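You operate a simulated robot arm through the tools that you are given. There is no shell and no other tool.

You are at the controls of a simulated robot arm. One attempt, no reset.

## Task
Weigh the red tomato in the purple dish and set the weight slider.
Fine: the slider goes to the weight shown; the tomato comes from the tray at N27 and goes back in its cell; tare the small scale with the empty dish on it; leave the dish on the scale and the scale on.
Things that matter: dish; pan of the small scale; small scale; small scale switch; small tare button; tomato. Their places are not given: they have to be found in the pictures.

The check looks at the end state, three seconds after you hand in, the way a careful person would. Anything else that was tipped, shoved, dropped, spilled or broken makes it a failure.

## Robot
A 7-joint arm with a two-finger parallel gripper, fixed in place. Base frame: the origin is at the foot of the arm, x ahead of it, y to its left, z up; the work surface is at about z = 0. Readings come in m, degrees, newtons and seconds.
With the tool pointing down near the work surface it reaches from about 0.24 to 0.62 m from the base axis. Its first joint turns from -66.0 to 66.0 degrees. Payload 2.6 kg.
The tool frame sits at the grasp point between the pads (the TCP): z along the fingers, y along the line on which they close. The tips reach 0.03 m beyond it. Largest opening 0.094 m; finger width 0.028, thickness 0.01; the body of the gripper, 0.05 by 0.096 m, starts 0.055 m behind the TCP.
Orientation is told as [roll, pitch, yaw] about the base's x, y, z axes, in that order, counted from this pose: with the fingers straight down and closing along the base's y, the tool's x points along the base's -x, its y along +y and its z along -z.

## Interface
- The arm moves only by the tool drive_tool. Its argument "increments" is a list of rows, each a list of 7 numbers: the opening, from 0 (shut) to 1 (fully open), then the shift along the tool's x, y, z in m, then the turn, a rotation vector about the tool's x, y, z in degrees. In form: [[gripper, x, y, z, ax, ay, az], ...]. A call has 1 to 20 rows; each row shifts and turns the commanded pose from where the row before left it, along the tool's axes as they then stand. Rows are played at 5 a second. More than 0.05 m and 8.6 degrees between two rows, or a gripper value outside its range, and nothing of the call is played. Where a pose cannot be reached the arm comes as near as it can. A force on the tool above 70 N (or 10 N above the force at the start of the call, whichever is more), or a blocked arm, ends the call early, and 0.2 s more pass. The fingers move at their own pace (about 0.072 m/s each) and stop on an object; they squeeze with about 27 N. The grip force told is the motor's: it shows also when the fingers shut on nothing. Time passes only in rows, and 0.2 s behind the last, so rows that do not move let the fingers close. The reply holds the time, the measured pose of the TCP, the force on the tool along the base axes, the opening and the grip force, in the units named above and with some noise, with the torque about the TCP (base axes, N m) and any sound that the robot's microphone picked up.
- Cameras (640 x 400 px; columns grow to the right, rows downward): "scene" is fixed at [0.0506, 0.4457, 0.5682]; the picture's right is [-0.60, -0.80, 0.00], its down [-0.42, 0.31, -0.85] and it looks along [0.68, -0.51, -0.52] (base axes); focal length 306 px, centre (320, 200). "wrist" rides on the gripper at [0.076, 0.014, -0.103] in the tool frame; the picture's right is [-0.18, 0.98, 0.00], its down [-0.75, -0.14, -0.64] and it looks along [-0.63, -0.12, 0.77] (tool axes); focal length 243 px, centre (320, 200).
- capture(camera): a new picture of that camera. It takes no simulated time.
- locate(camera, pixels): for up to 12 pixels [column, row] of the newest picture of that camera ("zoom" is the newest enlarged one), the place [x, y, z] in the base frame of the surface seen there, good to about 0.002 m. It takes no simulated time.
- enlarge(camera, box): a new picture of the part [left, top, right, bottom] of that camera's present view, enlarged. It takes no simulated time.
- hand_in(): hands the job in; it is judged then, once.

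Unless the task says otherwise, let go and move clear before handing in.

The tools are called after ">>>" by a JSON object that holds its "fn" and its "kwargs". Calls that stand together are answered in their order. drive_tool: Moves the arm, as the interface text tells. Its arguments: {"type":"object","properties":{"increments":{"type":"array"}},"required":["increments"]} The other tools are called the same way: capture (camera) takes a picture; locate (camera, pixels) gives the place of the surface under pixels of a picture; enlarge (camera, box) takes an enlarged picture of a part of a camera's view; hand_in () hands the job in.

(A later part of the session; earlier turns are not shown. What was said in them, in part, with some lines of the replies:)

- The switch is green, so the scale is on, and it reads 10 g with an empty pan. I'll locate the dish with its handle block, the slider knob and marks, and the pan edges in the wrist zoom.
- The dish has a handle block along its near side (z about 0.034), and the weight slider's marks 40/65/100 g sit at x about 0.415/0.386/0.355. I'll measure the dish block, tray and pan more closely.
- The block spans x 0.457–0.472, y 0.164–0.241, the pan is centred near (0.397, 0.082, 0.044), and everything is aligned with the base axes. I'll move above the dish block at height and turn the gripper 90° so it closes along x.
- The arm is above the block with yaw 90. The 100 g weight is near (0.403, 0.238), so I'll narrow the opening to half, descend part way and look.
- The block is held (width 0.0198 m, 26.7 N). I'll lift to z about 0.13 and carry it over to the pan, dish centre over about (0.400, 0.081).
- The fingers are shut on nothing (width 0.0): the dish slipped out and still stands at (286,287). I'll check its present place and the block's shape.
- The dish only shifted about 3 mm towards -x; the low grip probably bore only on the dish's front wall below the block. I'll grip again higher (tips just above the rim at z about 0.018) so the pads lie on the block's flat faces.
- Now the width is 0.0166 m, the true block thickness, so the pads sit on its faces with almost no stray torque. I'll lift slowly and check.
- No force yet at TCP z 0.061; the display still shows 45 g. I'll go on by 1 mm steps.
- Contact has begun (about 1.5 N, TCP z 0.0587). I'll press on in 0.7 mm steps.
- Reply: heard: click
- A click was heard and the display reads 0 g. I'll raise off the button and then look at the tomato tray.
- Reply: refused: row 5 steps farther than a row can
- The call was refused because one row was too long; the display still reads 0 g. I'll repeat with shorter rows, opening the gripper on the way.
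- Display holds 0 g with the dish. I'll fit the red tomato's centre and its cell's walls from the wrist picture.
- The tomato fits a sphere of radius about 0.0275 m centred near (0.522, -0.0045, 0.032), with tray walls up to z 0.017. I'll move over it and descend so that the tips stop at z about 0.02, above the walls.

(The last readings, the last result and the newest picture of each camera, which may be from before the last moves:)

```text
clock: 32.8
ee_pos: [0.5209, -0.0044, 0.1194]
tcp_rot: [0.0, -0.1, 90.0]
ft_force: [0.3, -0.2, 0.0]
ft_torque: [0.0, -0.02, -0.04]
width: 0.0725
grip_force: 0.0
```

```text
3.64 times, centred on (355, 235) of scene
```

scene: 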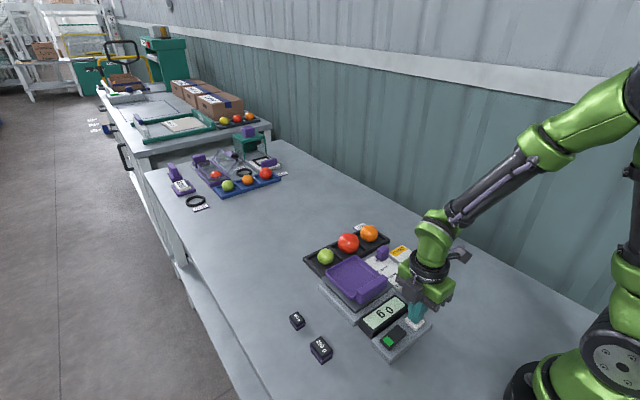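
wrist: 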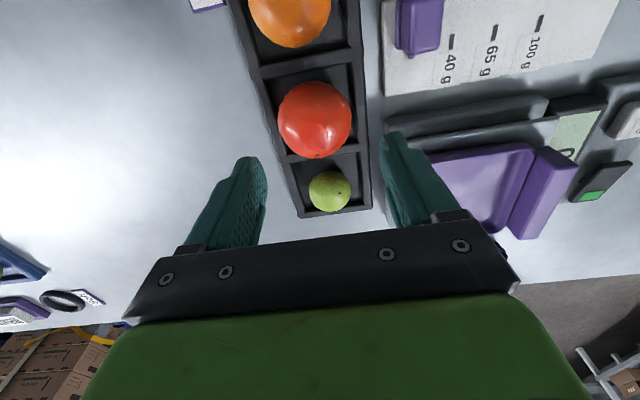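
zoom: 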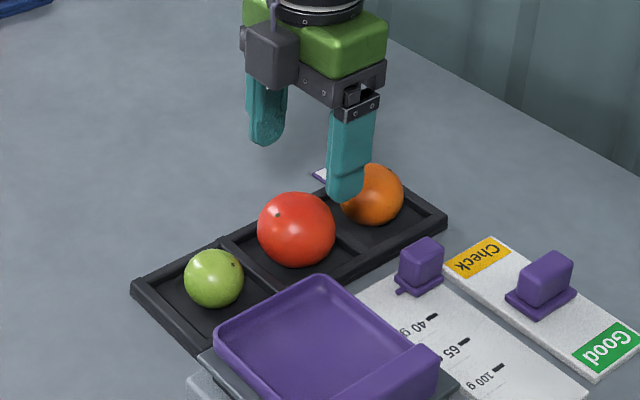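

From this closer view I'll re-measure the tomato before descending.

>>> {"fn": "locate", "kwargs": {"camera": "wrist", "pixels": [[282, 122], [347, 116], [312, 86], [317, 155], [314, 120], [300, 130], [330, 130], [300, 105], [330, 105], [372, 120], [265, 130], [320, 165]]}}

```text
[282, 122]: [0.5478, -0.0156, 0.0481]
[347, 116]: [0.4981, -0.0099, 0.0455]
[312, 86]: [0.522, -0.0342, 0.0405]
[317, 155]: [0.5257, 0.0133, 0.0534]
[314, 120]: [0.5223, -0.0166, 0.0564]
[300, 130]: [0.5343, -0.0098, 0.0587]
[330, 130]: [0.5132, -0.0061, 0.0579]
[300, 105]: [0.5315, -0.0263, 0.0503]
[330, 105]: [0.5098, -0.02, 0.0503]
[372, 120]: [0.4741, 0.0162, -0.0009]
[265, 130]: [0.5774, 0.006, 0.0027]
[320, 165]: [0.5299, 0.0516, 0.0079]
```

The estimate holds (centre about 0.5225, -0.005). I'll descend to TCP z 0.049 and close on the tomato.

>>> {"fn": "drive_tool", "kwargs": {"increments": [[0.77, 0, -0.0015, 0.03, 0, 0, 0], [0.77, 0, 0, 0.02, 0, 0, 0], [0.77, 0, 0, 0.012, 0, 0, 0], [0.77, 0, 0, 0.008, 0, 0, 0], [0.77, 0, 0, 0, 0, 0, 0], [0.68, 0, 0, 0, 0, 0, 0], [0.62, 0, 0, 0, 0, 0, 0], [0.58, 0, 0, 0, 0, 0, 0], [0.55, 0, 0, 0, 0, 0, 0], [0.55, 0, 0, 0, 0, 0, 0]]}}

>>> {"fn": "enlarge", "kwargs": {"camera": "scene", "box": [290, 180, 420, 290]}}

>>> {"fn": "capture", "kwargs": {"camera": "wrist"}}

```text
clock: 35.0
ee_pos: [0.5218, -0.0048, 0.0517]
tcp_rot: [-0.1, 0.1, 90.0]
ft_force: [0.2, 0.6, -0.3]
ft_torque: [-0.01, 0.0, 0.02]
width: 0.0588
grip_force: 16.3
```

```text
3.64 times, centred on (355, 235) of scene
```

zoom: 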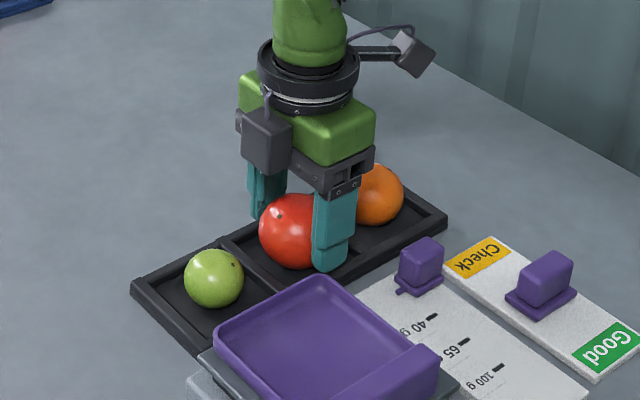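

```text
taken
```

wrist: 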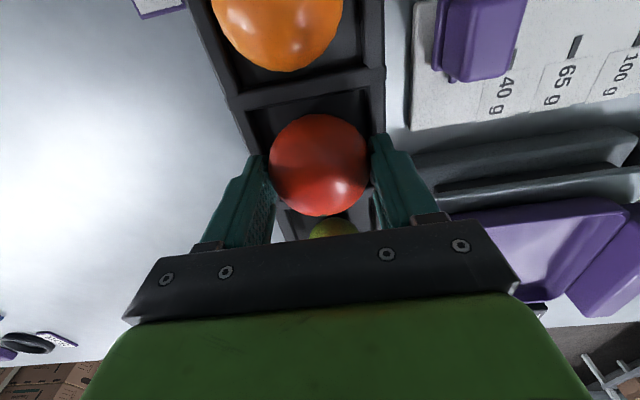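

The fingers have closed on the tomato at 0.0588 m with 16 N. I'll tighten slightly and lift slowly.

>>> {"fn": "drive_tool", "kwargs": {"increments": [[0.52, 0, 0, 0, 0, 0, 0], [0.52, 0, 0, -0.004, 0, 0, 0], [0.52, 0, 0, -0.006, 0, 0, 0], [0.52, 0, 0, -0.01, 0, 0, 0], [0.52, 0, 0, -0.01, 0, 0, 0], [0.52, 0, 0, 0, 0, 0, 0]]}}

>>> {"fn": "enlarge", "kwargs": {"camera": "scene", "box": [290, 180, 420, 290]}}

>>> {"fn": "capture", "kwargs": {"camera": "wrist"}}

```text
clock: 36.4
ee_pos: [0.5243, -0.0039, 0.081]
tcp_rot: [0.0, 0.0, 90.1]
ft_force: [0.3, -0.1, -0.8]
ft_torque: [0.01, -0.01, 0.02]
width: 0.0591
grip_force: 15.9
```

```text
3.64 times, centred on (355, 235) of scene
```

zoom: 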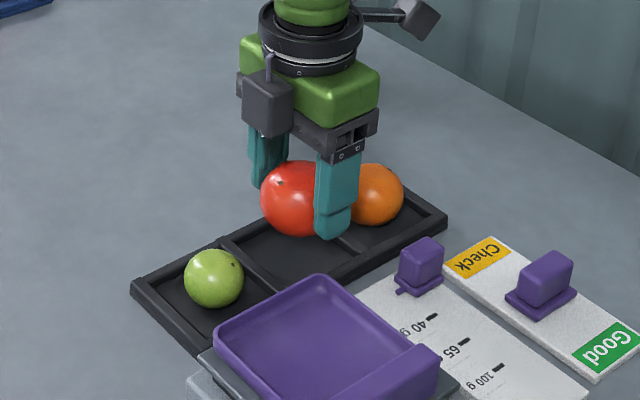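

```text
taken
```

wrist: 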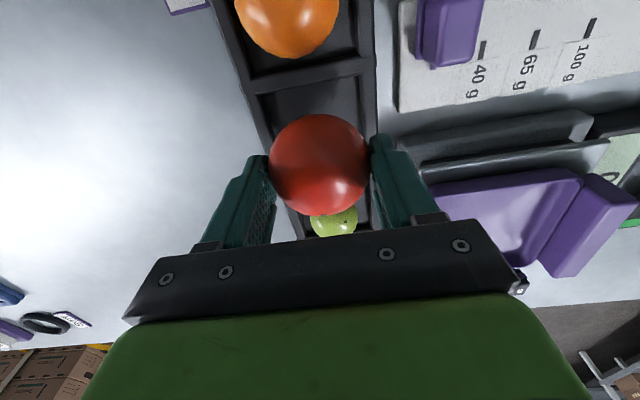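

The tomato is held. I'll raise it further, and locate the dish's rim for the drop point.

>>> {"fn": "drive_tool", "kwargs": {"increments": [[0.52, 0, 0, -0.02, 0, 0, 0], [0.52, 0, 0, -0.03, 0, 0, 0], [0.52, 0, 0, -0.03, 0, 0, 0], [0.52, 0, 0, -0.01, 0, 0, 0], [0.52, 0, 0, 0, 0, 0, 0]]}}

>>> {"fn": "enlarge", "kwargs": {"camera": "scene", "box": [290, 200, 430, 320]}}

>>> {"fn": "capture", "kwargs": {"camera": "wrist"}}

```text
clock: 37.6
ee_pos: [0.5233, -0.0038, 0.1704]
tcp_rot: [0.0, 0.0, 89.9]
ft_force: [0.1, 0.3, -1.1]
ft_torque: [0.0, 0.05, -0.02]
width: 0.0593
grip_force: 15.2
```

```text
3.33 times, centred on (360, 260) of scene
```

zoom: 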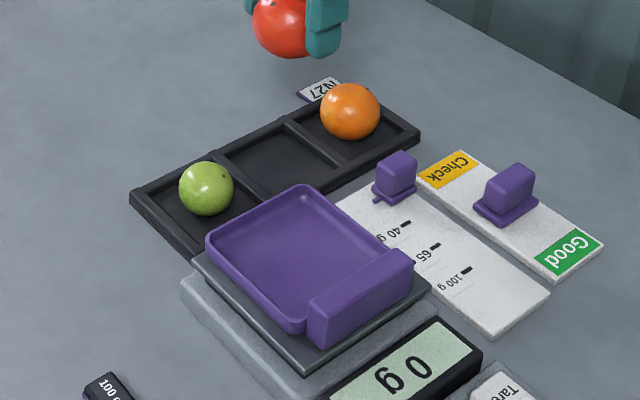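

```text
taken
```

wrist: 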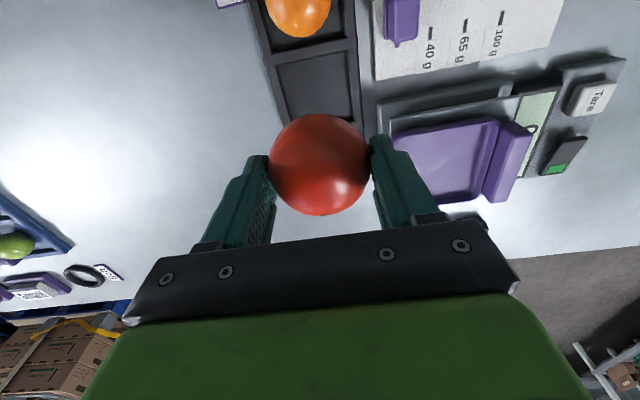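

>>> {"fn": "locate", "kwargs": {"camera": "zoom", "pixels": [[302, 188], [209, 240], [288, 325], [385, 258], [305, 198], [222, 243], [310, 290], [300, 250], [225, 158], [284, 122], [342, 165], [265, 190]]}}

```text
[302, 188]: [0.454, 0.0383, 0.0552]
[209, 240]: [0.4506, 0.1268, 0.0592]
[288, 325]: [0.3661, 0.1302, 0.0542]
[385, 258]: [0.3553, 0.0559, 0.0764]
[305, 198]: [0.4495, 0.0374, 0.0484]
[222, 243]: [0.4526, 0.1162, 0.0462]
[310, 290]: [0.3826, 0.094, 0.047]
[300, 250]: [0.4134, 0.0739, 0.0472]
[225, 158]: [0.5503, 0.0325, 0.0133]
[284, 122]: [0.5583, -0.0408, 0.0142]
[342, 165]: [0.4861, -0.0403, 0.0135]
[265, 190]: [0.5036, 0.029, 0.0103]
```

The dish's inner floor is centred at about (0.408, 0.083, 0.047). I'll carry the tomato over it and lower to near contact (TCP about 0.092).

>>> {"fn": "drive_tool", "kwargs": {"increments": [[0.52, -0.0085, 0.011, 0, 0, 0, 0], [0.52, -0.0145, 0.0187, 0, 0, 0, 0], [0.52, -0.0175, 0.0225, 0, 0, 0, 0], [0.52, -0.0175, 0.0225, 0, 0, 0, 0], [0.52, -0.0175, 0.0225, 0, 0, 0, 0], [0.52, -0.0115, 0.0148, 0, 0, 0, 0], [0.52, 0, 0, 0, 0, 0, 0], [0.52, 0, 0, 0.02, 0, 0, 0], [0.52, 0, 0, 0.025, 0, 0, 0], [0.52, 0, 0, 0.015, 0, 0, 0], [0.52, 0, 0, 0.01, 0, 0, 0], [0.52, 0, 0, 0, 0, 0, 0], [0.52, 0, 0, 0, 0, 0, 0]]}}

>>> {"fn": "enlarge", "kwargs": {"camera": "scene", "box": [310, 210, 440, 340]}}

>>> {"fn": "capture", "kwargs": {"camera": "wrist"}}

```text
clock: 40.4
ee_pos: [0.4112, 0.0813, 0.1015]
tcp_rot: [0.1, -0.1, 90.0]
ft_force: [0.1, -0.6, -1.3]
ft_torque: [-0.01, 0.02, 0.03]
width: 0.059
grip_force: 15.9
```

```text
3.08 times, centred on (375, 275) of scene
```

zoom: 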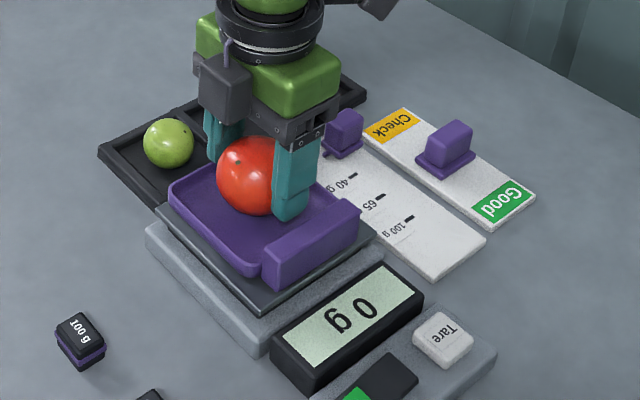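

```text
taken
```

wrist: 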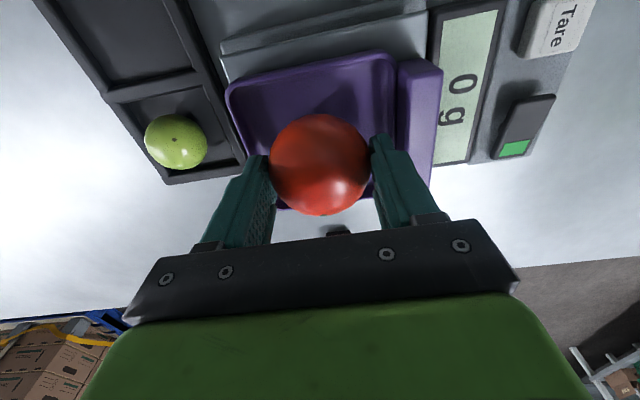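

The tomato hangs over the dish with the display at 0 g. I'll lower in small steps, watching the display.

>>> {"fn": "drive_tool", "kwargs": {"increments": [[0.52, 0, 0, 0.003, 0, 0, 0], [0.52, 0, 0, 0.002, 0, 0, 0], [0.52, 0, 0, 0.0015, 0, 0, 0], [0.52, 0, 0, 0, 0, 0, 0]]}}

>>> {"fn": "enlarge", "kwargs": {"camera": "scene", "box": [310, 210, 440, 340]}}

```text
clock: 41.4
ee_pos: [0.4111, 0.0826, 0.0935]
tcp_rot: [0.0, -0.1, 90.0]
ft_force: [0.0, 0.0, -0.8]
ft_torque: [-0.04, 0.0, 0.02]
width: 0.0591
grip_force: 15.9
```

```text
3.08 times, centred on (375, 275) of scene
```

zoom: 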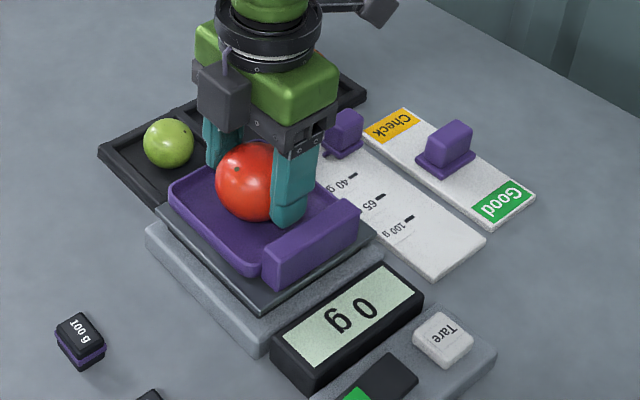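

>>> {"fn": "drive_tool", "kwargs": {"increments": [[0.52, 0, 0, 0.001, 0, 0, 0], [0.52, 0, 0, 0.001, 0, 0, 0], [0.52, 0, 0, 0, 0, 0, 0]]}}

>>> {"fn": "enlarge", "kwargs": {"camera": "scene", "box": [310, 210, 440, 340]}}

```text
clock: 42.2
ee_pos: [0.4119, 0.0814, 0.0921]
tcp_rot: [0.0, 0.0, 90.0]
ft_force: [-0.1, -0.8, -1.0]
ft_torque: [-0.02, -0.02, 0.0]
width: 0.0587
grip_force: 15.9
```

```text
3.08 times, centred on (375, 275) of scene
```

zoom: 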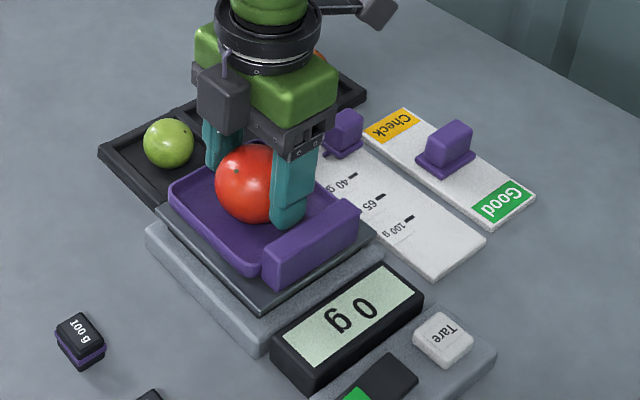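

Still 0 g; the far finger (x up to 0.4505) is close to the rim at 0.452. I'll shift 2.5 mm towards -x and keep lowering.

>>> {"fn": "drive_tool", "kwargs": {"increments": [[0.52, 0, 0.0025, 0, 0, 0, 0], [0.52, 0, 0, 0.001, 0, 0, 0], [0.52, 0, 0, 0.001, 0, 0, 0], [0.52, 0, 0, 0, 0, 0, 0]]}}

>>> {"fn": "enlarge", "kwargs": {"camera": "scene", "box": [310, 210, 440, 340]}}

```text
clock: 43.2
ee_pos: [0.4084, 0.0824, 0.0894]
tcp_rot: [0.0, 0.0, 90.0]
ft_force: [0.1, 0.0, 0.0]
ft_torque: [0.0, -0.01, 0.0]
width: 0.0589
grip_force: 16.1
```

```text
3.08 times, centred on (375, 275) of scene
```

zoom: 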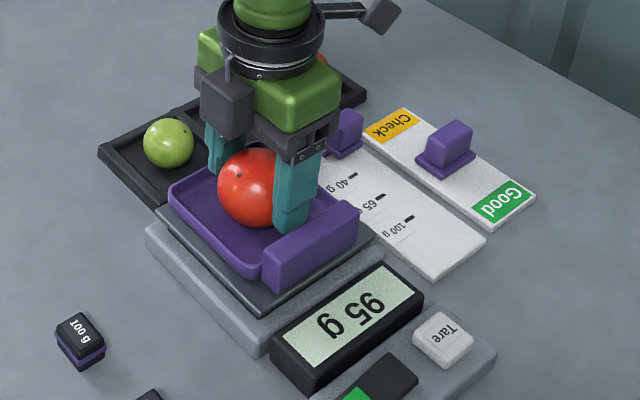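

The display reacts (95 g while still held), so the tomato touches the dish. I'll open just a little and raise straight up.

>>> {"fn": "drive_tool", "kwargs": {"increments": [[0.64, 0, 0, 0, 0, 0, 0], [0.67, 0, 0, 0, 0, 0, 0], [0.69, 0, 0, 0, 0, 0, 0], [0.69, 0, 0, -0.005, 0, 0, 0], [0.69, 0, 0, -0.015, 0, 0, 0], [0.72, 0, 0, -0.03, 0, 0, 0], [0.77, 0, 0, -0.03, 0, 0, 0], [0.77, 0, 0, 0, 0, 0, 0], [0.77, 0, 0, 0, 0, 0, 0]]}}

>>> {"fn": "enlarge", "kwargs": {"camera": "scene", "box": [310, 210, 440, 340]}}

>>> {"fn": "capture", "kwargs": {"camera": "wrist"}}

```text
clock: 45.2
ee_pos: [0.4094, 0.0821, 0.1703]
tcp_rot: [0.0, 0.1, 90.0]
ft_force: [0.4, 0.2, 0.2]
ft_torque: [0.02, 0.02, -0.04]
width: 0.0725
grip_force: 0.1
```

```text
3.08 times, centred on (375, 275) of scene
```

zoom: 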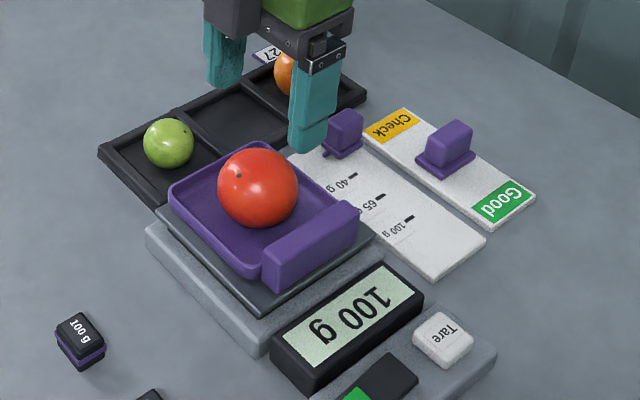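

```text
taken
```

wrist: 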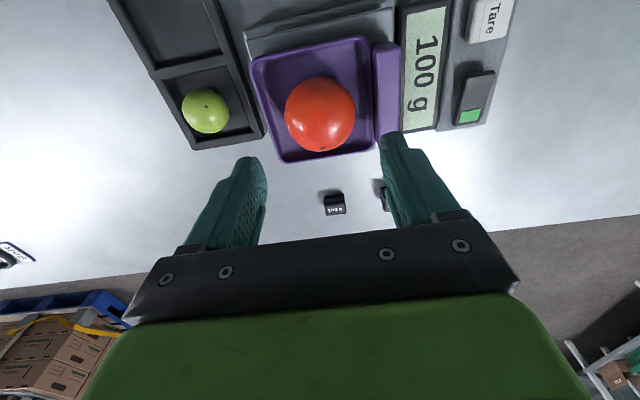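

The display reads 100 g. I'll wait a moment to confirm that it is settled and that the tomato doesn't roll.

>>> {"fn": "drive_tool", "kwargs": {"increments": [[0.77, 0, 0, 0, 0, 0, 0], [0.77, 0, 0, 0, 0, 0, 0], [0.77, 0, 0, 0, 0, 0, 0], [0.77, 0, 0, 0, 0, 0, 0], [0.77, 0, 0, 0, 0, 0, 0]]}}

>>> {"fn": "capture", "kwargs": {"camera": "wrist"}}

>>> {"fn": "enlarge", "kwargs": {"camera": "scene", "box": [310, 210, 440, 340]}}

>>> {"fn": "locate", "kwargs": {"camera": "wrist", "pixels": [[289, 115], [350, 108], [316, 81], [323, 148], [320, 115], [305, 125], [335, 125], [305, 100], [335, 100]]}}

```text
clock: 46.4
ee_pos: [0.4087, 0.0818, 0.1701]
tcp_rot: [0.0, 0.0, 90.0]
ft_force: [-0.1, -0.2, -0.2]
ft_torque: [-0.04, -0.01, 0.03]
width: 0.0723
grip_force: 0.0
```

```text
taken
```

wrist: 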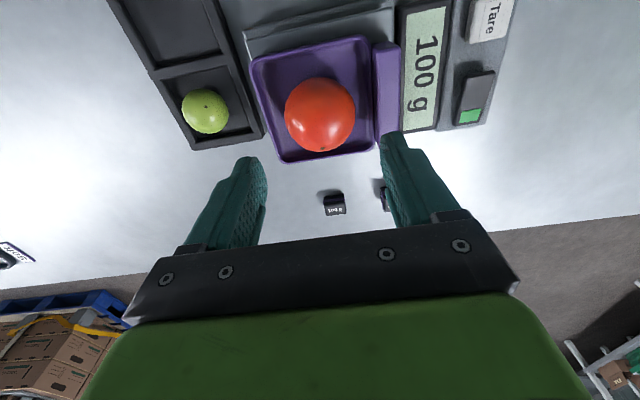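

```text
3.08 times, centred on (375, 275) of scene
```

zoom: 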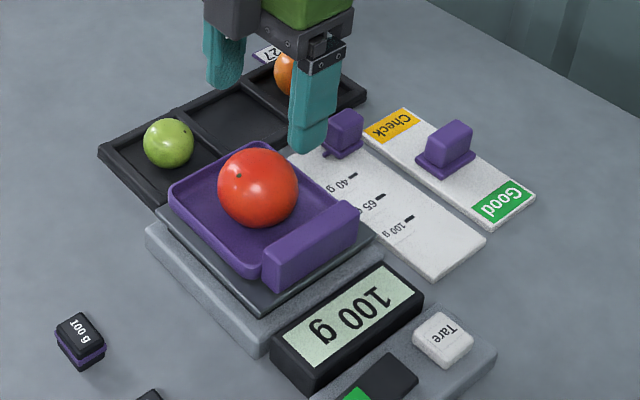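

```text
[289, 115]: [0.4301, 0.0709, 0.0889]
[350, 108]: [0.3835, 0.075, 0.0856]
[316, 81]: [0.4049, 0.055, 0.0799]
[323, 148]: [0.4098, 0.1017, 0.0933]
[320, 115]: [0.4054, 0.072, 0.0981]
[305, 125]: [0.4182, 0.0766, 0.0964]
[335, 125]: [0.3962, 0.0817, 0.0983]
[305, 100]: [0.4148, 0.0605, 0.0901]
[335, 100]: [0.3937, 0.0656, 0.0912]
```

It's steady at 100 g with the tomato at about (0.407, 0.082). I'll go back down with the same narrow opening and take the tomato.

>>> {"fn": "drive_tool", "kwargs": {"increments": [[0.7, 0, 0, 0.03, 0, 0, 0], [0.7, 0, 0, 0.02, 0, 0, 0], [0.7, 0, 0, 0.015, 0, 0, 0], [0.7, 0, 0, 0.009, 0, 0, 0], [0.7, 0, 0, 0.004, 0, 0, 0], [0.7, 0, 0, 0.0015, 0, 0, 0], [0.64, 0, 0, 0, 0, 0, 0], [0.6, 0, 0, 0, 0, 0, 0], [0.55, 0, 0, 0, 0, 0, 0], [0.52, 0, 0, 0, 0, 0, 0], [0.52, 0, 0, 0, 0, 0, 0]]}}

>>> {"fn": "enlarge", "kwargs": {"camera": "scene", "box": [310, 210, 440, 340]}}

```text
clock: 48.8
ee_pos: [0.4069, 0.0814, 0.0901]
tcp_rot: [-0.1, -0.1, 90.0]
ft_force: [-0.3, 0.1, 0.0]
ft_torque: [0.0, 0.03, 0.0]
width: 0.0589
grip_force: 16.0
```

```text
3.08 times, centred on (375, 275) of scene
```

zoom: 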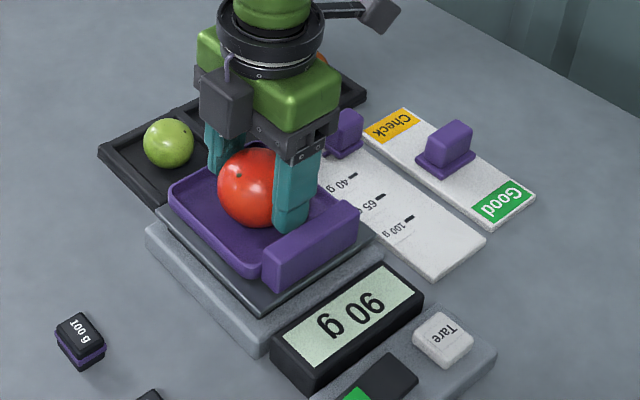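

The tomato is gripped (0.0589 m, 16 N). I'll lift it gently and carry it above its cell at (0.5225, -0.0045).

>>> {"fn": "drive_tool", "kwargs": {"increments": [[0.52, 0, 0, -0.004, 0, 0, 0], [0.52, 0, 0, -0.008, 0, 0, 0], [0.52, 0, 0, -0.015, 0, 0, 0], [0.52, 0, 0, -0.025, 0, 0, 0], [0.52, 0, 0, -0.025, 0, 0, 0], [0.52, 0, 0, 0, 0, 0, 0], [0.52, 0.0085, -0.0113, 0, 0, 0, 0], [0.52, 0.0145, -0.019, 0, 0, 0, 0], [0.52, 0.017, -0.0225, 0, 0, 0, 0], [0.52, 0.017, -0.0225, 0, 0, 0, 0], [0.52, 0.017, -0.0225, 0, 0, 0, 0], [0.52, 0.012, -0.0157, 0, 0, 0, 0], [0.52, 0, 0, 0, 0, 0, 0], [0.52, 0, 0, 0, 0, 0, 0]]}}

>>> {"fn": "capture", "kwargs": {"camera": "wrist"}}

>>> {"fn": "enlarge", "kwargs": {"camera": "scene", "box": [290, 190, 440, 340]}}

```text
clock: 51.8
ee_pos: [0.5222, -0.0036, 0.1674]
tcp_rot: [0.0, -0.1, 90.1]
ft_force: [0.9, -1.0, -1.7]
ft_torque: [0.01, 0.01, -0.01]
width: 0.059
grip_force: 16.1
```

```text
taken
```

wrist: 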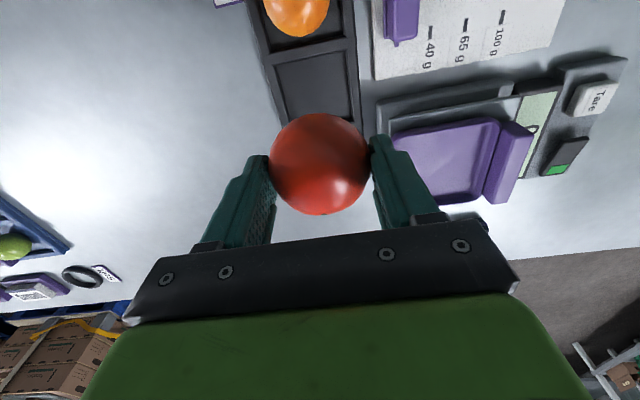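

```text
2.67 times, centred on (365, 265) of scene
```

zoom: 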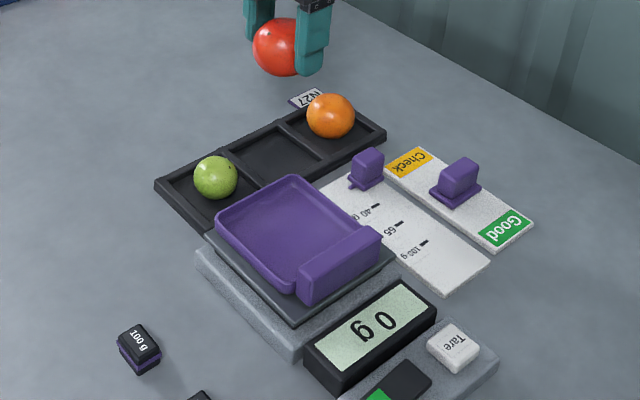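

Display returned to 0 g with the empty dish, and the cell is right below. I'll lower the tomato in its cell down to near contact (TCP about 0.051).

>>> {"fn": "drive_tool", "kwargs": {"increments": [[0.52, 0, 0, 0.03, 0, 0, 0], [0.52, 0, 0, 0.03, 0, 0, 0], [0.52, 0, 0, 0.03, 0, 0, 0], [0.52, 0, 0, 0.015, 0, 0, 0], [0.52, 0, 0, 0.006, 0, 0, 0], [0.52, 0, 0, 0.002, 0, 0, 0], [0.52, 0, 0, 0, 0, 0, 0]]}}

>>> {"fn": "enlarge", "kwargs": {"camera": "scene", "box": [290, 180, 420, 290]}}

```text
clock: 53.4
ee_pos: [0.5224, -0.0024, 0.0539]
tcp_rot: [-0.1, 0.0, 90.1]
ft_force: [0.1, -1.0, -1.0]
ft_torque: [0.0, -0.01, 0.0]
width: 0.059
grip_force: 15.9
```

```text
3.64 times, centred on (355, 235) of scene
```

zoom: 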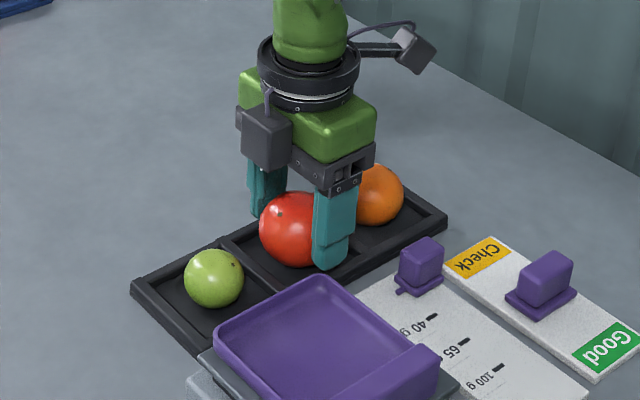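

The tomato is in the cell, just above the floor. I'll correct y by 1.5 mm and lower further by small steps.

>>> {"fn": "drive_tool", "kwargs": {"increments": [[0.52, 0.0015, 0, 0.001, 0, 0, 0], [0.52, 0, 0, 0.001, 0, 0, 0], [0.52, 0, 0, 0, 0, 0, 0], [0.52, 0, 0, 0, 0, 0, 0]]}}

```text
clock: 54.4
ee_pos: [0.5213, -0.0049, 0.0537]
tcp_rot: [0.1, 0.0, 90.0]
ft_force: [0.2, 0.1, -0.8]
ft_torque: [0.01, 0.02, 0.01]
width: 0.059
grip_force: 16.0
```

>>> {"fn": "drive_tool", "kwargs": {"increments": [[0.52, 0, 0, 0.001, 0, 0, 0], [0.52, 0, 0, 0.0005, 0, 0, 0], [0.52, 0, 0, 0, 0, 0, 0], [0.52, 0, 0, 0, 0, 0, 0]]}}

>>> {"fn": "enlarge", "kwargs": {"camera": "scene", "box": [290, 180, 420, 290]}}

```text
clock: 55.4
ee_pos: [0.5219, -0.005, 0.0499]
tcp_rot: [0.0, -0.1, 90.1]
ft_force: [0.3, 0.3, -0.4]
ft_torque: [-0.01, -0.01, 0.02]
width: 0.059
grip_force: 16.5
```

```text
3.64 times, centred on (355, 235) of scene
```

zoom: 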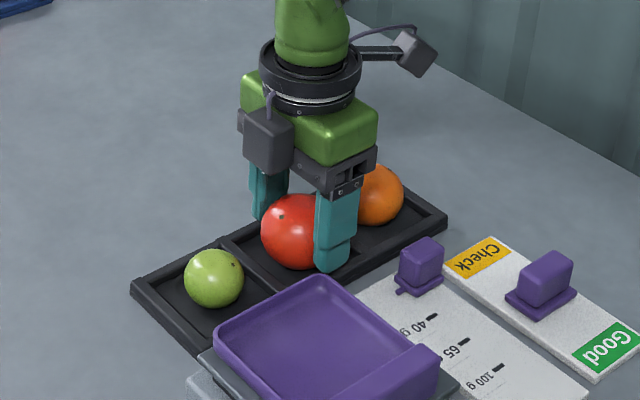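

The finger and tomato positions in the picture match those at the original grasp (tip at zoom (331,272)), so the tomato is at floor level. I'll release and rise.

>>> {"fn": "drive_tool", "kwargs": {"increments": [[0.6, 0, 0, 0, 0, 0, 0], [0.64, 0, 0, 0, 0, 0, 0], [0.68, 0, 0, 0, 0, 0, 0], [0.74, 0, 0, 0, 0, 0, 0], [0.74, 0, 0, 0, 0, 0, 0], [0.74, 0, 0, -0.008, 0, 0, 0], [0.74, 0, 0, -0.02, 0, 0, 0], [0.74, 0, 0, -0.03, 0, 0, 0], [0.74, 0, 0, -0.03, 0, 0, 0], [0.74, 0, 0, -0.03, 0, 0, 0], [0.74, 0, 0, 0, 0, 0, 0]]}}

>>> {"fn": "capture", "kwargs": {"camera": "wrist"}}

>>> {"fn": "enlarge", "kwargs": {"camera": "scene", "box": [290, 190, 440, 340]}}

```text
clock: 57.8
ee_pos: [0.523, -0.0064, 0.1706]
tcp_rot: [0.0, -0.1, 90.1]
ft_force: [-0.1, 0.4, 0.0]
ft_torque: [0.01, 0.03, -0.04]
width: 0.0696
grip_force: 0.0
```

```text
taken
```

wrist: 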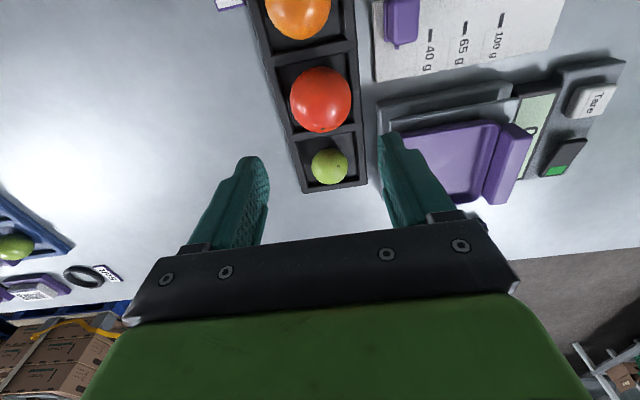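

```text
2.67 times, centred on (365, 265) of scene
```

zoom: 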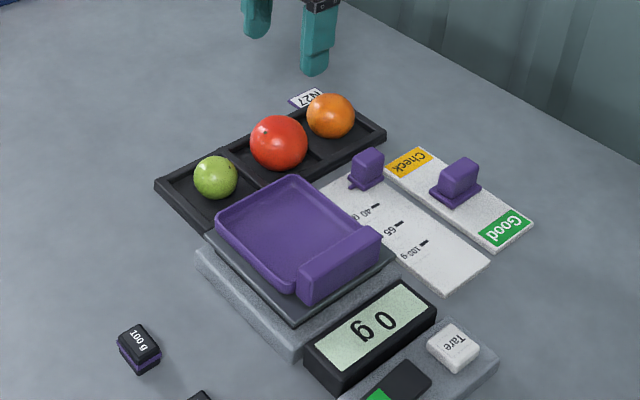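

The tomato is back in its cell and the scale reads 0 g. Now I'll measure the weight slider's knob, pointer and the 100 g mark.

>>> {"fn": "enlarge", "kwargs": {"camera": "scene", "box": [360, 235, 430, 300]}}

>>> {"fn": "enlarge", "kwargs": {"camera": "wrist", "box": [370, 0, 570, 90]}}

```text
6.15 times, centred on (395, 268) of scene
```

zoom: 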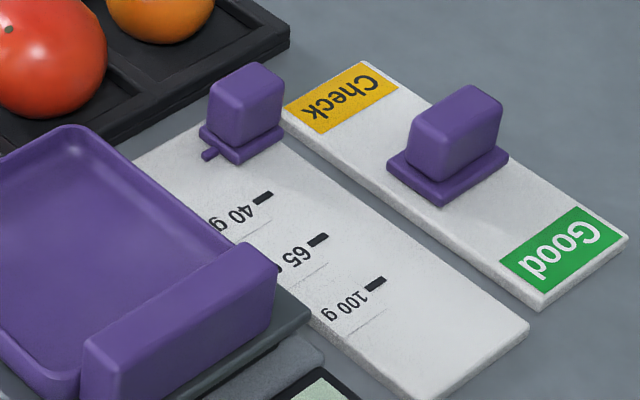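

```text
3.20 times, centred on (470, 45) of wrist
```

zoom: 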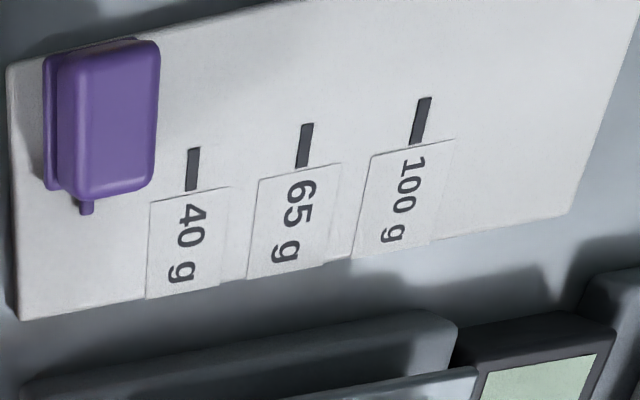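

>>> {"fn": "locate", "kwargs": {"camera": "zoom", "pixels": [[87, 207], [87, 195], [425, 100], [415, 140], [420, 120], [305, 145], [192, 170], [60, 80], [155, 55], [150, 180], [68, 190], [108, 120]]}}

>>> {"fn": "enlarge", "kwargs": {"camera": "scene", "box": [360, 235, 430, 300]}}

>>> {"fn": "locate", "kwargs": {"camera": "zoom", "pixels": [[206, 156], [215, 152], [376, 284], [367, 289], [384, 280], [240, 90], [215, 90], [280, 90], [240, 65], [240, 130], [237, 160], [283, 135]]}}

```text
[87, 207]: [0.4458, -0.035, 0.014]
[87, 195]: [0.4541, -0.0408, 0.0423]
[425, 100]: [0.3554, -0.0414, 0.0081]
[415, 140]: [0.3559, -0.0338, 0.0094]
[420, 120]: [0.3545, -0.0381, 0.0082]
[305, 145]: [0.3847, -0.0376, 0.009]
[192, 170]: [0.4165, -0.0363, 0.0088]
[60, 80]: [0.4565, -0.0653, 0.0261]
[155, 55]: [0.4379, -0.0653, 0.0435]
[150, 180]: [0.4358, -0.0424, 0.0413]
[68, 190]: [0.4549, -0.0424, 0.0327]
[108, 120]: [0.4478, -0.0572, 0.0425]
```

```text
6.15 times, centred on (395, 268) of scene
```

zoom: 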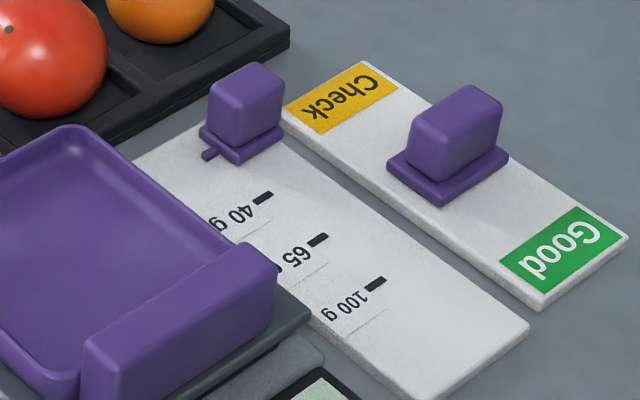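

```text
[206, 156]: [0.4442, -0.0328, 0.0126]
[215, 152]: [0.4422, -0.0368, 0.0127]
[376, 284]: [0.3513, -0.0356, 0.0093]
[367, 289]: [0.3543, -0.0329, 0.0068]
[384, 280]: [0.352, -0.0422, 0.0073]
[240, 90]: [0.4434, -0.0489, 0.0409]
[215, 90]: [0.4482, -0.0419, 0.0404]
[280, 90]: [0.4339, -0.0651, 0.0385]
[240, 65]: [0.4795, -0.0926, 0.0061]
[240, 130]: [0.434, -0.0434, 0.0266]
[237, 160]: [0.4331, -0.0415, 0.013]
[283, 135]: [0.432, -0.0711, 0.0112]
```

The knob is centred at about (0.4445, -0.054) with its pointer at x 0.4445, and the 100 g mark is at x about 0.3545. I'll move above the knob with a narrowed gripper.

>>> {"fn": "drive_tool", "kwargs": {"increments": [[0.45, 0.016, 0.026, 0, 0, 0, 0], [0.45, 0.016, 0.026, 0, 0, 0, 0], [0.45, 0.0165, 0.0265, 0, 0, 0, 0], [0.45, 0, 0, 0.04, 0, 0, 0], [0.45, 0, 0, 0.04, 0, 0, 0], [0.45, 0, 0, 0, 0, 0, 0], [0.45, 0, 0, 0, 0, 0, 0]]}}

>>> {"fn": "capture", "kwargs": {"camera": "wrist"}}

>>> {"fn": "enlarge", "kwargs": {"camera": "scene", "box": [330, 190, 450, 300]}}

```text
clock: 59.4
ee_pos: [0.4435, -0.0533, 0.0883]
tcp_rot: [0.0, 0.0, 90.1]
ft_force: [-0.5, -0.1, 0.9]
ft_torque: [0.0, -0.02, 0.0]
width: 0.0423
grip_force: 0.1
```

```text
taken
```

wrist: 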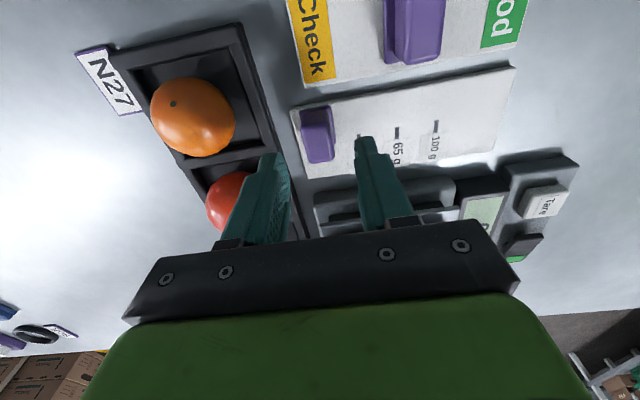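

```text
3.64 times, centred on (390, 245) of scene
```

zoom: 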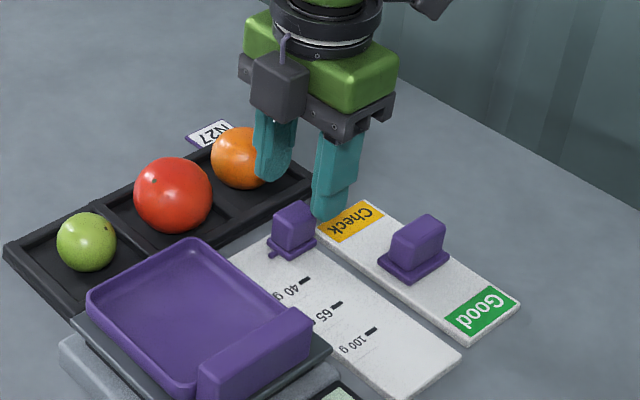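

The far finger has clearance to the orange tomato. I'll descend to TCP z 0.050 (tips above the knob's base plate) and close.

>>> {"fn": "drive_tool", "kwargs": {"increments": [[0.45, 0, 0, 0.02, 0, 0, 0], [0.45, 0, 0, 0.012, 0, 0, 0], [0.45, 0, 0, 0.007, 0, 0, 0], [0.45, 0, 0, 0, 0, 0, 0], [0.35, 0, 0, 0, 0, 0, 0], [0.28, 0, 0, 0, 0, 0, 0], [0.2, 0, 0, 0, 0, 0, 0], [0.2, 0, 0, 0, 0, 0, 0]]}}

>>> {"fn": "capture", "kwargs": {"camera": "wrist"}}

>>> {"fn": "enlarge", "kwargs": {"camera": "scene", "box": [330, 190, 450, 300]}}

```text
clock: 61.2
ee_pos: [0.4443, -0.0547, 0.0497]
tcp_rot: [0.0, 0.0, 90.0]
ft_force: [1.2, 0.6, -0.5]
ft_torque: [0.08, -0.03, 0.02]
width: 0.0197
grip_force: 45.0
```

```text
taken
```

wrist: 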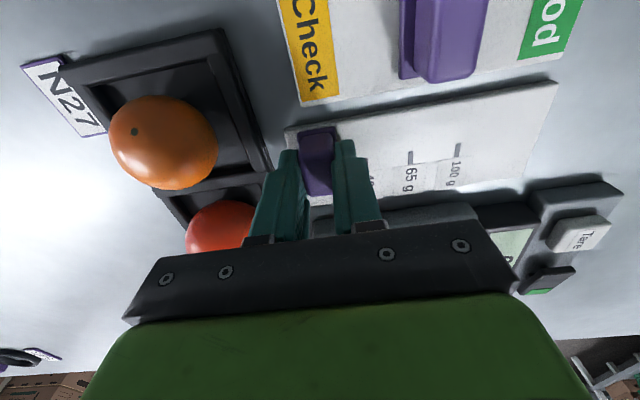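

```text
3.64 times, centred on (390, 245) of scene
```

zoom: 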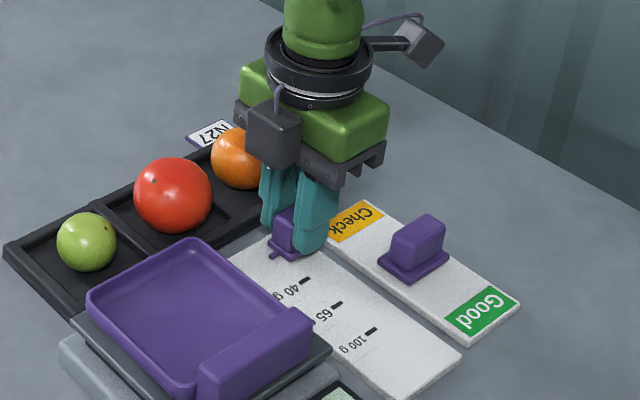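

The knob is between the fingers (0.0197 m). I'll slide it along -x, 0.085 m first, and check the alignment.

>>> {"fn": "drive_tool", "kwargs": {"increments": [[0.2, 0, 0.005, 0, 0, 0, 0], [0.2, 0, 0.012, 0, 0, 0, 0], [0.2, 0, 0.015, 0, 0, 0, 0], [0.2, 0, 0.015, 0, 0, 0, 0], [0.2, 0, 0.015, 0, 0, 0, 0], [0.2, 0, 0.015, 0, 0, 0, 0], [0.2, 0, 0.008, 0, 0, 0, 0], [0.2, 0, 0, 0, 0, 0, 0], [0.2, 0, 0, 0, 0, 0, 0]]}}

>>> {"fn": "capture", "kwargs": {"camera": "wrist"}}

>>> {"fn": "enlarge", "kwargs": {"camera": "scene", "box": [360, 230, 440, 300]}}

```text
clock: 63.2
ee_pos: [0.358, -0.0548, 0.0498]
tcp_rot: [0.1, 0.0, 90.0]
ft_force: [-0.5, -8.2, -25.9]
ft_torque: [-0.62, -0.31, 0.16]
width: 0.0199
grip_force: 44.7
```

```text
taken
```

wrist: 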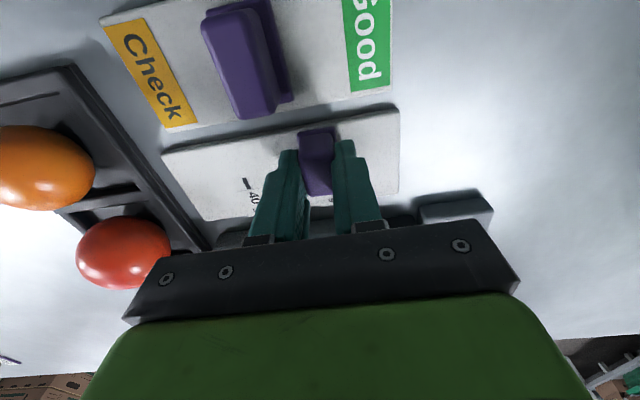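

```text
5.71 times, centred on (400, 265) of scene
```

zoom: 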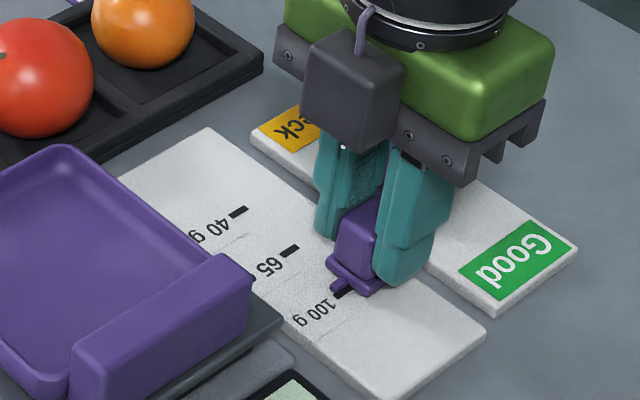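

The pointer is nearly at the 100 g mark (zoom (340,288)), but there's a constraint force of -26 N in z. I'll open the fingers a little to relieve it, then measure the remaining distance.

>>> {"fn": "drive_tool", "kwargs": {"increments": [[0.23, 0, 0, 0, 0, 0, 0], [0.27, 0, 0, 0, 0, 0, 0], [0.27, 0, 0, 0, 0, 0, 0]]}}

>>> {"fn": "enlarge", "kwargs": {"camera": "scene", "box": [380, 260, 420, 295]}}

```text
clock: 64.0
ee_pos: [0.3588, -0.0528, 0.0506]
tcp_rot: [0.1, 0.0, 90.0]
ft_force: [-0.1, -1.2, 0.0]
ft_torque: [0.05, 0.04, -0.02]
width: 0.0256
grip_force: 0.0
```

```text
11.43 times, centred on (400, 278) of scene
```

zoom: 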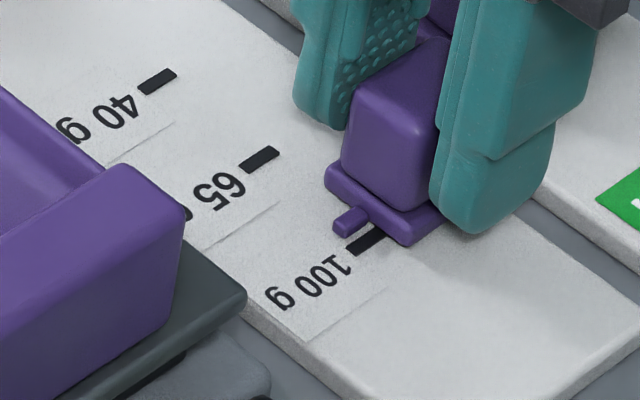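

Force is gone; the pointer (350,220) still lies a few mm short of the mark (365,240). I'll measure the gap.

>>> {"fn": "locate", "kwargs": {"camera": "zoom", "pixels": [[350, 218], [340, 225], [362, 213], [352, 247], [365, 241], [376, 234], [260, 160], [245, 168], [158, 82], [335, 212], [348, 235]]}}

```text
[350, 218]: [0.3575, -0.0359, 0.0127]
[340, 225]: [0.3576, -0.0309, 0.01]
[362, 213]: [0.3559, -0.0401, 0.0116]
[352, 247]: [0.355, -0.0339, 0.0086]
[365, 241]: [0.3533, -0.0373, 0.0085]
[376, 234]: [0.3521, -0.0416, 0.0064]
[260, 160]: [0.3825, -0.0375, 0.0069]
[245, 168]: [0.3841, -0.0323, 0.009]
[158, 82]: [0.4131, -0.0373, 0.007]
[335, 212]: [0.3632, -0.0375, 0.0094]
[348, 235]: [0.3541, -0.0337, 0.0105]
```

The gap is about 3.7 mm. I'll close again lightly, slide 3.7 mm further and release.

>>> {"fn": "drive_tool", "kwargs": {"increments": [[0.205, 0, 0, 0, 0, 0, 0], [0.205, 0, 0, 0, 0, 0, 0], [0.205, 0, 0.002, 0, 0, 0, 0], [0.205, 0, 0.0017, 0, 0, 0, 0], [0.205, 0, 0, 0, 0, 0, 0], [0.27, 0, 0, 0, 0, 0, 0], [0.27, 0, 0, 0, 0, 0, 0]]}}

>>> {"fn": "enlarge", "kwargs": {"camera": "scene", "box": [380, 260, 420, 295]}}

>>> {"fn": "locate", "kwargs": {"camera": "zoom", "pixels": [[362, 231], [355, 238], [372, 225], [260, 160], [158, 82]]}}

```text
clock: 65.6
ee_pos: [0.3541, -0.0532, 0.0495]
tcp_rot: [0.0, 0.0, 90.1]
ft_force: [-0.1, -0.1, -0.7]
ft_torque: [-0.02, 0.0, -0.02]
width: 0.0253
grip_force: 0.0
```

```text
11.43 times, centred on (400, 278) of scene
```

zoom: 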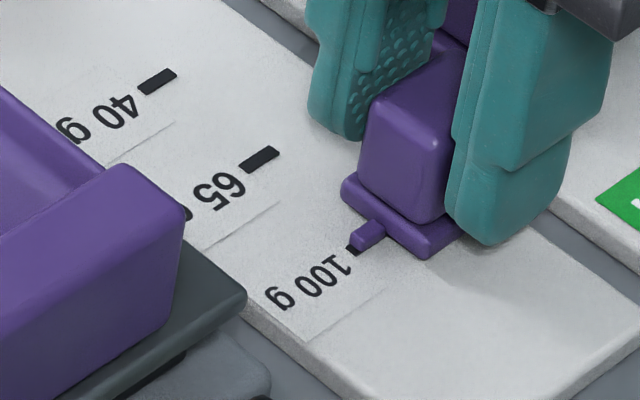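

```text
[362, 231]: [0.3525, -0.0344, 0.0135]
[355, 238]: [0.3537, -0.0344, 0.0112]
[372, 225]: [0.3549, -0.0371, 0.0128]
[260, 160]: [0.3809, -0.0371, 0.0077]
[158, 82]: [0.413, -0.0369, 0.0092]
```

The pointer now sits at x about 0.3537, on the 100 g mark. I'll rise clear and check from above.

>>> {"fn": "drive_tool", "kwargs": {"increments": [[0.3, 0, 0, 0, 0, 0, 0], [0.3, 0, 0, -0.01, 0, 0, 0], [0.3, 0, 0, -0.03, 0, 0, 0], [0.3, 0, 0, -0.04, 0, 0, 0], [0.3, 0, 0, -0.04, 0, 0, 0], [0.3, -0.03, 0, -0.03, 0, 0, 0], [0.3, -0.03, 0, 0, 0, 0, 0], [0.3, -0.03, 0, 0, 0, 0, 0], [0.3, 0, 0, 0, 0, 0, 0]]}}

>>> {"fn": "capture", "kwargs": {"camera": "wrist"}}

>>> {"fn": "enlarge", "kwargs": {"camera": "scene", "box": [360, 240, 430, 305]}}

```text
clock: 67.6
ee_pos: [0.3535, 0.038, 0.1998]
tcp_rot: [0.0, 0.0, 89.9]
ft_force: [0.9, 0.4, -0.3]
ft_torque: [-0.05, -0.01, 0.0]
width: 0.0282
grip_force: 0.1
```

```text
taken
```

wrist: 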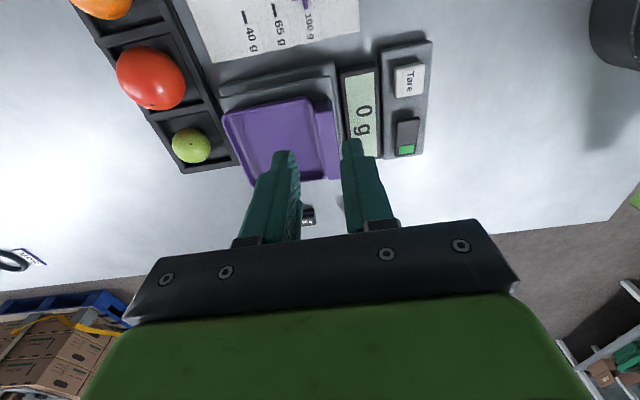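

```text
6.15 times, centred on (395, 272) of scene
```

zoom: 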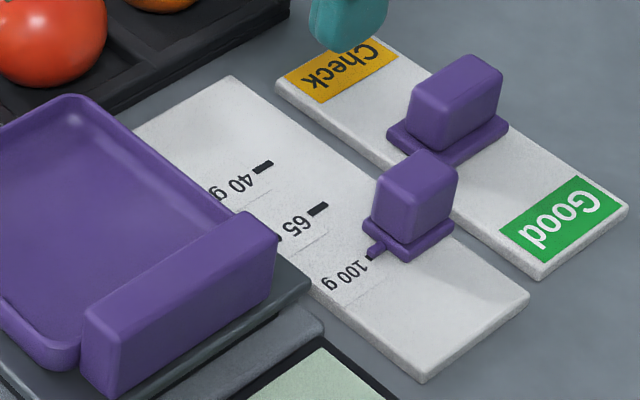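

From here the pointer is out of the wrist view, so I'll move back (high) to look at it more squarely.

>>> {"fn": "drive_tool", "kwargs": {"increments": [[0.3, 0.03, 0, -0.03, 0, 0, 0], [0.3, 0.035, 0, -0.03, 0, 0, 0], [0.3, 0.035, 0, 0, 0, 0, 0], [0.3, 0.035, 0, 0, 0, 0, 0], [0.3, 0, 0, 0, 0, 0, 0]]}}

>>> {"fn": "capture", "kwargs": {"camera": "wrist"}}

>>> {"fn": "capture", "kwargs": {"camera": "scene"}}

```text
clock: 68.8
ee_pos: [0.3542, -0.0981, 0.2602]
tcp_rot: [0.0, 0.0, 90.1]
ft_force: [0.5, 0.3, -0.1]
ft_torque: [0.01, 0.01, -0.01]
width: 0.0283
grip_force: 0.2
```

```text
taken
```

wrist: 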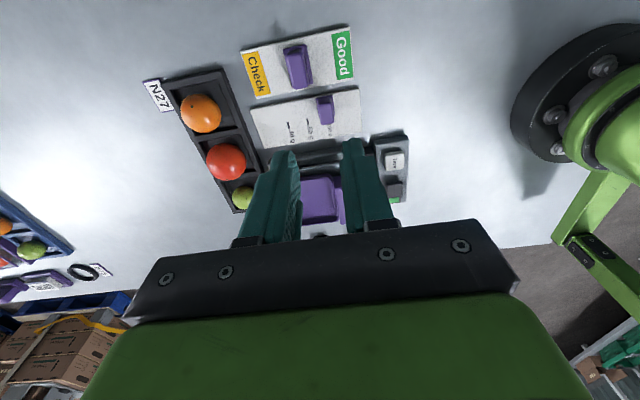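

```text
taken
```

scene: 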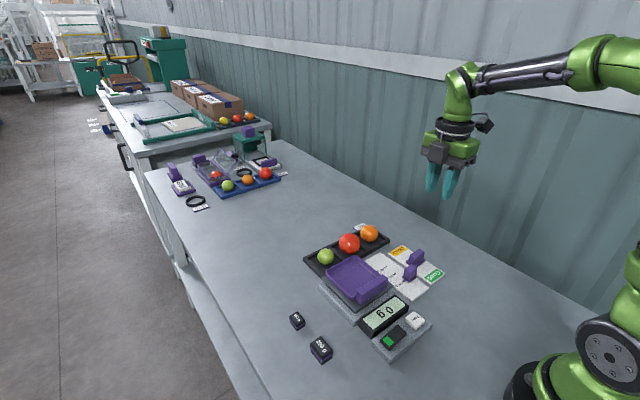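

>>> {"fn": "enlarge", "kwargs": {"camera": "wrist", "box": [270, 80, 370, 150]}}

>>> {"fn": "enlarge", "kwargs": {"camera": "scene", "box": [395, 265, 425, 295]}}

>>> {"fn": "locate", "kwargs": {"camera": "scene", "pixels": [[411, 268], [402, 265], [416, 258]]}}

```text
5.71 times, centred on (320, 115) of wrist
```

zoom: 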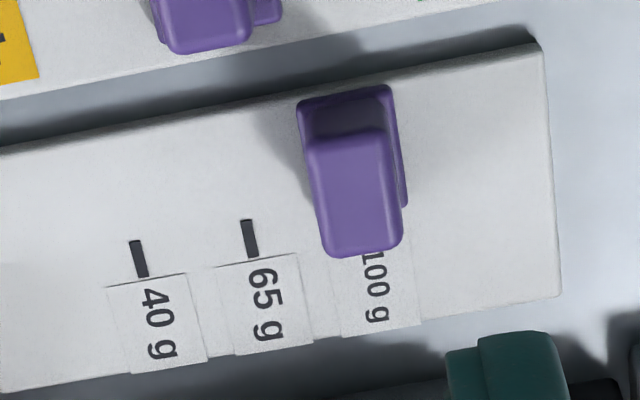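

```text
13.33 times, centred on (410, 280) of scene
```

zoom: 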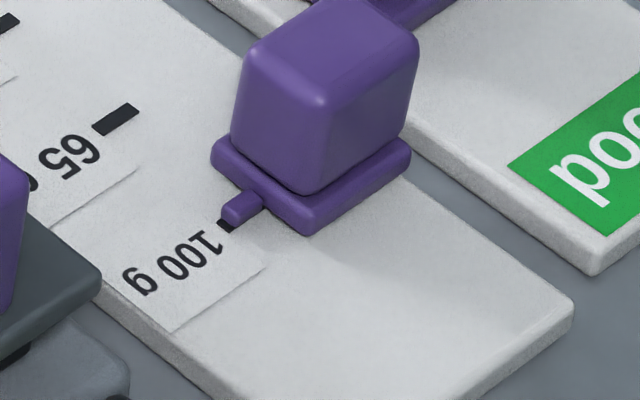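

```text
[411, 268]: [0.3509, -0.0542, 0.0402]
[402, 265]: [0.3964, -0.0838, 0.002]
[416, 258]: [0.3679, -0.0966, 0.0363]
```

The pointer appears to lie on the 100 g mark (zoom (240,210) with the mark's end peeping at (226,226)). I'll average several located points to make sure within a millimetre.

>>> {"fn": "locate", "kwargs": {"camera": "zoom", "pixels": [[243, 200], [250, 197], [236, 205], [247, 203], [240, 200], [233, 210], [254, 200], [243, 206], [225, 226], [228, 224], [223, 228], [227, 227]]}}

>>> {"fn": "locate", "kwargs": {"camera": "zoom", "pixels": [[116, 119], [125, 112], [105, 125], [118, 116], [110, 122], [121, 121], [320, 60], [300, 80], [340, 60], [325, 105], [250, 160], [280, 190]]}}

```text
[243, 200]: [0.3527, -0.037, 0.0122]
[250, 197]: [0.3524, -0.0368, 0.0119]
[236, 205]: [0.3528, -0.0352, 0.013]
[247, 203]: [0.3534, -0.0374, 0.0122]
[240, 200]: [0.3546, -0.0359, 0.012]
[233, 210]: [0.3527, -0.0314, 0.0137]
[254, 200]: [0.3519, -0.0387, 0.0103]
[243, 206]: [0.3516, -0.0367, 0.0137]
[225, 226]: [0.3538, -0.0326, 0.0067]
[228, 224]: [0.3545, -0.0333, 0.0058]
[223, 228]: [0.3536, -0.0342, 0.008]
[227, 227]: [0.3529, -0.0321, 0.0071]
```

```text
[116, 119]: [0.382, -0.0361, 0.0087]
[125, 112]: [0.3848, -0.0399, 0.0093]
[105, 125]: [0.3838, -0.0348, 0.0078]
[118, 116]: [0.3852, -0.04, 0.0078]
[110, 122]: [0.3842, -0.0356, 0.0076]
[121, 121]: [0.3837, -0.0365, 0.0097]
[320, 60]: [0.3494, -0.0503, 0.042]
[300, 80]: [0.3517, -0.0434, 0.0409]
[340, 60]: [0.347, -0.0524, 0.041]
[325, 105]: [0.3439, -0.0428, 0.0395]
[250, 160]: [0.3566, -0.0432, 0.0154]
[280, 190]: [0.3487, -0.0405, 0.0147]
```

The pointer (x about 0.353) is on the 100 g mark (x about 0.354, 4 mm wide). The tomato is back in its N27 cell, the dish is on the scale, and the scale is on and reads 0 g. Nothing else has moved, the gripper is empty and clear, so I'll hand in.

>>> {"fn": "hand_in", "kwargs": {}}

```text
The job is handed in.
```

I weighed the red tomato in the purple dish at 100 g and set the weight slider to the 100 g mark. The job is handed in, and I have not seen the check's result.

- **Tare:** I tared the small scale with the empty dish on it. It read 0 g before the weighing and went back to 0 g once the tomato was out.
- **Slider:** the pointer is on the 100 g mark, within about 1 mm of its centre by my measurements.
- **Tomato:** it is back in its own cell in the N27 tray.
- **Dish and scale:** the dish is still on the scale, and the scale is on.

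On my first try at lifting the dish it slipped out of the gripper. It shifted about 3 mm on the table, without tipping, and the second grip held.

In the last picture the other tomatoes, the two weights and the Good/Check slider look unmoved. The gripper is empty and clear of everything.
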